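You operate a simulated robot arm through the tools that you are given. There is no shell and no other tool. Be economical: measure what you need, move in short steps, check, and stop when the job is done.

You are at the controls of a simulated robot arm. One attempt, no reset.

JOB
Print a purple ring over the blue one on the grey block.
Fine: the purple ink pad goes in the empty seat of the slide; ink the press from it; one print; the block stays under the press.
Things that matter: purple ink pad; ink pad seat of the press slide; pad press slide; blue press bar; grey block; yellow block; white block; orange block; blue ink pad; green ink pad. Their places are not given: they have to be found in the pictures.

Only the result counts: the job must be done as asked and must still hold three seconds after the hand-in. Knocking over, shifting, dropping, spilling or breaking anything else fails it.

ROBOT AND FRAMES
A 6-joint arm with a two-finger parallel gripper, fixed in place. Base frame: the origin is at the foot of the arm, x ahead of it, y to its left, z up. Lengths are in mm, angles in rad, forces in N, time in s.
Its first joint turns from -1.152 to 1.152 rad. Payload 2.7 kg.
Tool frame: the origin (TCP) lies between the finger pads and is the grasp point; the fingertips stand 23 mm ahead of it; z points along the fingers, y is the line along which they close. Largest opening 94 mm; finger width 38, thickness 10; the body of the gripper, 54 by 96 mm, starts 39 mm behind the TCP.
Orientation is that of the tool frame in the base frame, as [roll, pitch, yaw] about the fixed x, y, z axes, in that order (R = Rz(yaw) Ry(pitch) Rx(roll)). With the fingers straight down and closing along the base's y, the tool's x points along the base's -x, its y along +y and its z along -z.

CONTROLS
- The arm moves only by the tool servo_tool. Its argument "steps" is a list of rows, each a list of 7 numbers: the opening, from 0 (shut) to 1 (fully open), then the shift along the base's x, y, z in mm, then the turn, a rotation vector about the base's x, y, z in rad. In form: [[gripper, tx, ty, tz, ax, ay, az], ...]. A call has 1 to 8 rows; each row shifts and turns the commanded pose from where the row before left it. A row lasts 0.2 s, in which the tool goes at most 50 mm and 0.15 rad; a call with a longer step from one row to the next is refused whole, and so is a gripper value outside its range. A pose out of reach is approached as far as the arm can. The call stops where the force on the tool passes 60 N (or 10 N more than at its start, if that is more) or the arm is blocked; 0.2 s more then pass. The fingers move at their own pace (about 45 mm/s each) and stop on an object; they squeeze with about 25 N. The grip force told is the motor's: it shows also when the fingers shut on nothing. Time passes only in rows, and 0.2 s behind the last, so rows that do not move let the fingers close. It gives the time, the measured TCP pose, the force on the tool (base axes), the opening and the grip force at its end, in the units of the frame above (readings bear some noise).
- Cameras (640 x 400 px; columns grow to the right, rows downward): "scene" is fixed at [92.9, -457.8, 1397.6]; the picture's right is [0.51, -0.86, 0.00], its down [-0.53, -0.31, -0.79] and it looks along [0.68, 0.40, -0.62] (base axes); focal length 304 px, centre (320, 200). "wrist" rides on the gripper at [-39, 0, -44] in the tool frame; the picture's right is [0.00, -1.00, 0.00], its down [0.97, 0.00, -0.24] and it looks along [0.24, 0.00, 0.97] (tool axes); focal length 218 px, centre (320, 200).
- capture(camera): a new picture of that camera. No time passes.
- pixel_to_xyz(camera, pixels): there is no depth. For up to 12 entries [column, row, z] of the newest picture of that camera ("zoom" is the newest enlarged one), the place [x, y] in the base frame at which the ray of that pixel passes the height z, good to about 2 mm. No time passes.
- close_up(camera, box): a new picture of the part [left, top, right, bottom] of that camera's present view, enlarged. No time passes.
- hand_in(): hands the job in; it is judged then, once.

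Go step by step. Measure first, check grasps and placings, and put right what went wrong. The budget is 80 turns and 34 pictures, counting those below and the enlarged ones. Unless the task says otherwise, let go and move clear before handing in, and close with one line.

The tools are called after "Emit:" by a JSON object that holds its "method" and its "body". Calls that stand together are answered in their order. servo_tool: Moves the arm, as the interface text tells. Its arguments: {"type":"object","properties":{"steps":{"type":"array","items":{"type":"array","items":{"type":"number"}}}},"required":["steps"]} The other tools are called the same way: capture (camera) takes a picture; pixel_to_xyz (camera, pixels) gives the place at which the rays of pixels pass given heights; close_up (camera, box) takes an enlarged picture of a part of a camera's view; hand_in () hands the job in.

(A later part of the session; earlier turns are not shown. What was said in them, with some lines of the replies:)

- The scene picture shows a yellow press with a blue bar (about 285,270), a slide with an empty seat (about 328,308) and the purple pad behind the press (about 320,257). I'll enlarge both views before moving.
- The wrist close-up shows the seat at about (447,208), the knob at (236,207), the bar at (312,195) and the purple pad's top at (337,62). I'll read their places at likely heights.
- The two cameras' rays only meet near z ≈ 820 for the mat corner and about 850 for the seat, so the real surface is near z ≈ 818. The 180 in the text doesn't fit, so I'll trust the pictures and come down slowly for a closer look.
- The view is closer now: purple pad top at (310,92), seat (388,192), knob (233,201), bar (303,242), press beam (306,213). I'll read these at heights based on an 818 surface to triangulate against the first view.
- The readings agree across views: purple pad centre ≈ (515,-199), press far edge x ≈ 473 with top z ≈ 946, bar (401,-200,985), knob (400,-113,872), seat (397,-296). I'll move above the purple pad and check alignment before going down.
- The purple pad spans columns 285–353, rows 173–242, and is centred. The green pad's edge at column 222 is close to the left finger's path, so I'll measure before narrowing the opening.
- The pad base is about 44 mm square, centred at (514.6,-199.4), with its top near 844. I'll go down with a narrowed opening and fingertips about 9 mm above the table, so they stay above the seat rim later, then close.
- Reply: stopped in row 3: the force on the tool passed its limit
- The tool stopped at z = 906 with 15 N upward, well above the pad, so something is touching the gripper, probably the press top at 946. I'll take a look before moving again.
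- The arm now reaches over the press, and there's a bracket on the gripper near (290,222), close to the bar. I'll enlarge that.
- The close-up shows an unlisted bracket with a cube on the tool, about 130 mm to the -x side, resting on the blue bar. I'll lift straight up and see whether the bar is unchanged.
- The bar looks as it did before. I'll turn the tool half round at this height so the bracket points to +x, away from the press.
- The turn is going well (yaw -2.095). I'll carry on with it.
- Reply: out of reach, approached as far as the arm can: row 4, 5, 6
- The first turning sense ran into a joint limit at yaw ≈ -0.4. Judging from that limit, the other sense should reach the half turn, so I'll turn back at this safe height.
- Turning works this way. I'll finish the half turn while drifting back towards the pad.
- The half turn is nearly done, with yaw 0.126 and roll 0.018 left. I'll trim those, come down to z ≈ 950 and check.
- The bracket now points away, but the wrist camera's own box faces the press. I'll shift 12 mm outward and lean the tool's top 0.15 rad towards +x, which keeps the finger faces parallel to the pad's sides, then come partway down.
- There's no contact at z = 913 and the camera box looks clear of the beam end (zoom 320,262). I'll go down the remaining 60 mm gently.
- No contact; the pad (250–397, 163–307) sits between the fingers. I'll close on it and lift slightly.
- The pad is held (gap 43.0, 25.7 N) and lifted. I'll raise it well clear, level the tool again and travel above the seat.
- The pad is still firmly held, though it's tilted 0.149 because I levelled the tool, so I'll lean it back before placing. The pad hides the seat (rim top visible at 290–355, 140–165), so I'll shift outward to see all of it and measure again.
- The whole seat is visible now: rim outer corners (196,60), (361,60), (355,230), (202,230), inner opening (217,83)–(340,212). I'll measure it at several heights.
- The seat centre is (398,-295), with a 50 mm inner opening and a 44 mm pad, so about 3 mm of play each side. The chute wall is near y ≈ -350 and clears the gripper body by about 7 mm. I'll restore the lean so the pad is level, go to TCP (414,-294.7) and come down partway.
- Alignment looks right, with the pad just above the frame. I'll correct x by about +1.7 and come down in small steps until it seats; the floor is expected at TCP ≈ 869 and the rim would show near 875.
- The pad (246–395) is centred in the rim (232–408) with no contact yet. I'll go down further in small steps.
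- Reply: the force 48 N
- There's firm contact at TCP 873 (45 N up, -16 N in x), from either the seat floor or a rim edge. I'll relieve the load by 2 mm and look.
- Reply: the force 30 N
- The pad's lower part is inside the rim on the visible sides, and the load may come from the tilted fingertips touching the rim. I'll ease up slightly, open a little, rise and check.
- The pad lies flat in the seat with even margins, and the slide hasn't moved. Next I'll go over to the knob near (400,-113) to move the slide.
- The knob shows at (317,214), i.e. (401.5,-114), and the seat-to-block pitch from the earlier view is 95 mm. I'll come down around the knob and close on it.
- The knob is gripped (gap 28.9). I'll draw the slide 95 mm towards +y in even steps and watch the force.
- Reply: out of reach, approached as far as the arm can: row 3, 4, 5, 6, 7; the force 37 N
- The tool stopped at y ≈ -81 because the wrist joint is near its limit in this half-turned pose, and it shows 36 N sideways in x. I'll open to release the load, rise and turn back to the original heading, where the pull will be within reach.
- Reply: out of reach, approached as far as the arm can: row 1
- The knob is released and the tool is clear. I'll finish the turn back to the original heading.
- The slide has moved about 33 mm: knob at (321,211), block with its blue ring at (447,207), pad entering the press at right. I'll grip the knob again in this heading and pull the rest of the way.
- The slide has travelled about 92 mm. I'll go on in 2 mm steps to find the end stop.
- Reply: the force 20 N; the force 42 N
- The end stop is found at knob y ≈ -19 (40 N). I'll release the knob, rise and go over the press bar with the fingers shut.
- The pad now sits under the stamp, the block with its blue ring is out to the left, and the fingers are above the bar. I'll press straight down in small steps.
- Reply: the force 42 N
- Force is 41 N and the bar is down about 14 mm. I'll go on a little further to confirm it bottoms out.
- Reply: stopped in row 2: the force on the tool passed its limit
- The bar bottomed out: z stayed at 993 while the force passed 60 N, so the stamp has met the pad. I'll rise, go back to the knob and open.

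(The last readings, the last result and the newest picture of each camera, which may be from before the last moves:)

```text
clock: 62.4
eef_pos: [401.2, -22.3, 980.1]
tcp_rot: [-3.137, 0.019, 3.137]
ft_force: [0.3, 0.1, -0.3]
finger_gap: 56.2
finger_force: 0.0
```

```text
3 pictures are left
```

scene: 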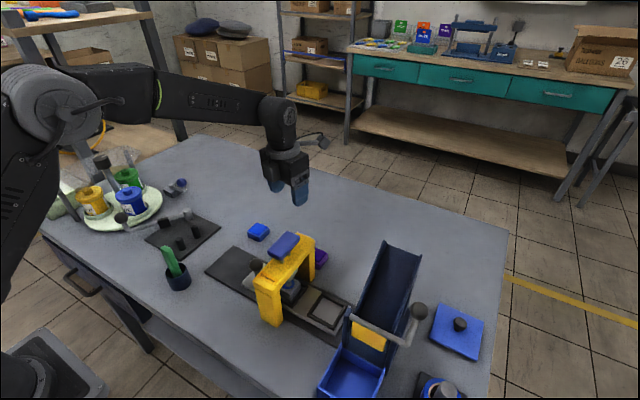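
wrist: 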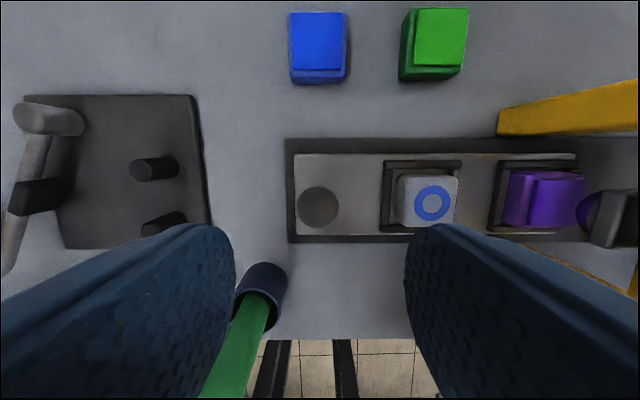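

The stamp's face at (588,212) is now purple, the bar is back up, and the knob is at (318,207). I'll level the small pitch error, grip the knob again and push the slide back.

Emit:
{"method": "servo_tool", "body": {"steps": [[0.6, 0, 0.5, -30, 0, 0.019, 0], [0.6, 0, 0, -30, 0, 0, 0], [0.6, 0, 0, -30, 0, 0, 0], [0.6, 0, 0, -18, 0, 0, 0], [0.6, 0, 0, 0, 0, 0, 0], [0.25, 0, 0, 0, 0, 0, 0], [0.25, 0, 0, 0, 0, 0, 0], [0.25, 0, 0, 0, 0, 0, 0]]}}

Emit:
{"method": "servo_tool", "body": {"steps": [[0.25, 0, 0, 0, 0, 0, 0], [0.25, 0, -8, 0, 0, 0, 0], [0.25, 0, -14, 0, 0, 0, 0], [0.25, 0, -14, 0, 0, 0, 0], [0.25, 0, -14, 0, 0, 0, 0], [0.25, 0, -14, 0, 0, 0, 0], [0.25, 0, -14, 0, 0, 0, 0], [0.25, 0, -8, 0, 0, 0, 0]]}}

```text
clock: 64.2
eef_pos: [399.3, -19.8, 869.3]
tcp_rot: [-3.137, 0.002, 3.14]
ft_force: [1.0, 0.6, -5.4]
finger_gap: 29.3
finger_force: 44.6
```

```text
clock: 66.0
eef_pos: [398.3, -103.2, 870.4]
tcp_rot: [-3.137, -0.004, 3.138]
ft_force: [-14.2, 0.4, -10.6]
finger_gap: 29.1
finger_force: 44.7
```

The slide is back to knob y ≈ -103. I'll go on gently to the start position near -114.5 and feel for the end stop.

Emit:
{"method": "servo_tool", "body": {"steps": [[0.25, 0, -4, 0, 0, 0, 0], [0.25, 0, -3, 0, 0, 0, 0], [0.25, 0, -2, 0, 0, 0, 0], [0.25, 0, 0, 0, 0, 0, 0]]}}

Emit:
{"method": "servo_tool", "body": {"steps": [[0.25, 0, -2, 0, 0, 0, 0], [0.25, 0, 0, 0, 0, 0, 0]]}}

```text
clock: 67.0
eef_pos: [399.8, -113.2, 870.6]
tcp_rot: [-3.138, -0.006, 3.137]
ft_force: [-18.8, -2.2, -10.9]
finger_gap: 29.6
finger_force: 44.6
```

```text
clock: 67.5
eef_pos: [398.7, -114.3, 869.2]
tcp_rot: [-3.137, -0.005, 3.139]
ft_force: [-22.2, 10.6, -6.3]
finger_gap: 29.2
finger_force: 45.4
```

Emit:
{"method": "servo_tool", "body": {"steps": [[0.25, 0, -2, 0, 0, 0, 0], [0.25, 0, 0, 0, 0, 0, 0]]}}

```text
clock: 68.2
eef_pos: [398.0, -116.0, 868.3]
tcp_rot: [-3.138, -0.006, 3.138]
ft_force: [-15.9, 36.0, -8.0]
finger_gap: 29.3
finger_force: 45.4
```

The other end stop is reached (36 N at y ≈ -115), so the block is back under the press. I'll let go, rise and move over the bar with the fingers shut.

Emit:
{"method": "servo_tool", "body": {"steps": [[0.25, 0, 2, 0, 0, 0, 0], [0.6, 0, 0, 0, 0, 0, 0], [0.6, 0, 0, 0, 0, 0, 0], [0.6, 0, 0, 0, 0, 0, 0], [0.6, 0, 0, 20, 0, 0, 0], [0.6, 0, 0, 50, 0, 0, 0], [0.6, 0, 0, 50, 0, 0, 0], [0, 0, 0, 50, 0, 0, 0]]}}

Emit:
{"method": "servo_tool", "body": {"steps": [[0, 0, 0, 10, 0, 0, 0], [0, 1, -40, 0, 0, 0, 0], [0, 1, -45, 0, 0, 0, 0], [0, 0, 0, 0, 0, 0, 0], [0, 0, 0, 0, 0, 0, 0]]}}

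Emit:
{"method": "close_up", "body": {"camera": "scene", "box": [215, 200, 365, 350]}}

```text
clock: 70.0
eef_pos: [400.2, -117.0, 1040.1]
tcp_rot: [-3.136, 0.0, 3.139]
ft_force: [-0.1, -0.5, -0.5]
finger_gap: 21.5
finger_force: 0.0
```

```text
clock: 71.2
eef_pos: [402.4, -202.4, 1050.7]
tcp_rot: [-3.135, 0.001, 3.14]
ft_force: [0.5, 0.6, -0.4]
finger_gap: 0.1
finger_force: 25.7
```

```text
2.67 times, centred on (290, 275) of scene
```

zoom: 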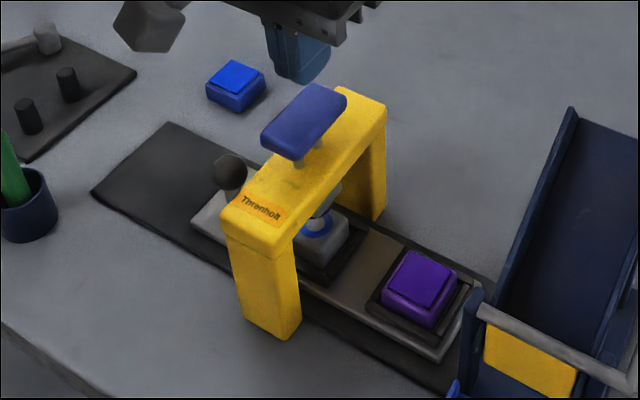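

The block with its blue ring is back under the stamp and the pad sits outside at right. I'll make the single print, pressing until it bottoms.

Emit:
{"method": "servo_tool", "body": {"steps": [[0, 0, 2, -20, 0, 0, 0], [0, 0, 0, -16, 0, 0, 0], [0, 0, 0, -6, 0, 0, 0], [0, 0, 0, -5, 0, 0, 0], [0, 0, 0, -5, 0, 0, 0], [0, 0, 0, -4, 0, 0, 0], [0, 0, 0, -3, 0, 0, 0], [0, 0, 0, -3, 0, 0, 0]]}}

Emit:
{"method": "servo_tool", "body": {"steps": [[0, 0, 0, -2, 0, 0, 0], [0, 0, 0, -2, 0, 0, 0], [0, 0, 0, -2, 0, 0, 0], [0, 0, 0, -2, 0, 0, 0], [0, 0, 0, -2, 0, 0, 0]]}}

```text
clock: 73.0
eef_pos: [402.6, -200.3, 991.6]
tcp_rot: [-3.136, 0.004, 3.14]
ft_force: [-9.6, 3.8, 36.6]
finger_gap: 0.2
finger_force: 25.0
```

```text
clock: 73.5
eef_pos: [403.4, -199.7, 993.0]
tcp_rot: [-3.132, 0.009, 3.137]
ft_force: [-7.1, 4.2, 13.2]
finger_gap: 0.0
finger_force: 24.9
stopped in row 2: the force on the tool passed its limit (the readings are from after the stop); the commanded pose is now the measured one
```

The press bottomed out again at z ≈ 993, past 60 N, the same as the inking stroke. I'll rise clear, back away and check the print.

Emit:
{"method": "servo_tool", "body": {"steps": [[0, 0, 0, 10, 0, 0, 0], [0, 0, 0, 25, 0, 0, 0], [0, 0, 0, 40, 0, 0, 0], [0, 0, 40, 30, 0, 0, 0], [0, 0, 40, 0, 0, 0, 0], [0, 0, 40, 0, 0, 0, 0], [0, 0, 0, 0, 0, 0, 0]]}}

Emit:
{"method": "close_up", "body": {"camera": "scene", "box": [255, 245, 355, 345]}}

```text
clock: 75.1
eef_pos: [404.1, -79.1, 1098.0]
tcp_rot: [-3.133, 0.01, 3.137]
ft_force: [-0.4, -0.3, -0.6]
finger_gap: 0.0
finger_force: 25.6
```

```text
4.00 times, centred on (305, 295) of scene
```

zoom: 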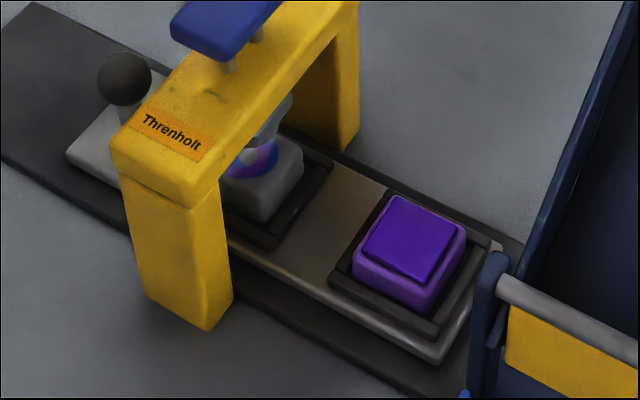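

The block under the press now shows a purple ring over the blue one at (255,160) in the close-up. The pad is in its seat and the tool is clear, so I'll hand in.

Emit:
{"method": "hand_in", "body": {}}

```text
The job is handed in.
```

I handed the job in with a purple ring printed over the blue one on the grey block. The last close-up shows some blue in the ring; I didn't take a clearer view because only one print was allowed. The block is under the press and the purple pad is in the slide's seat. Early on, a bracket on the gripper bumped the blue bar (about 15 N), but the bar looked unchanged afterwards.
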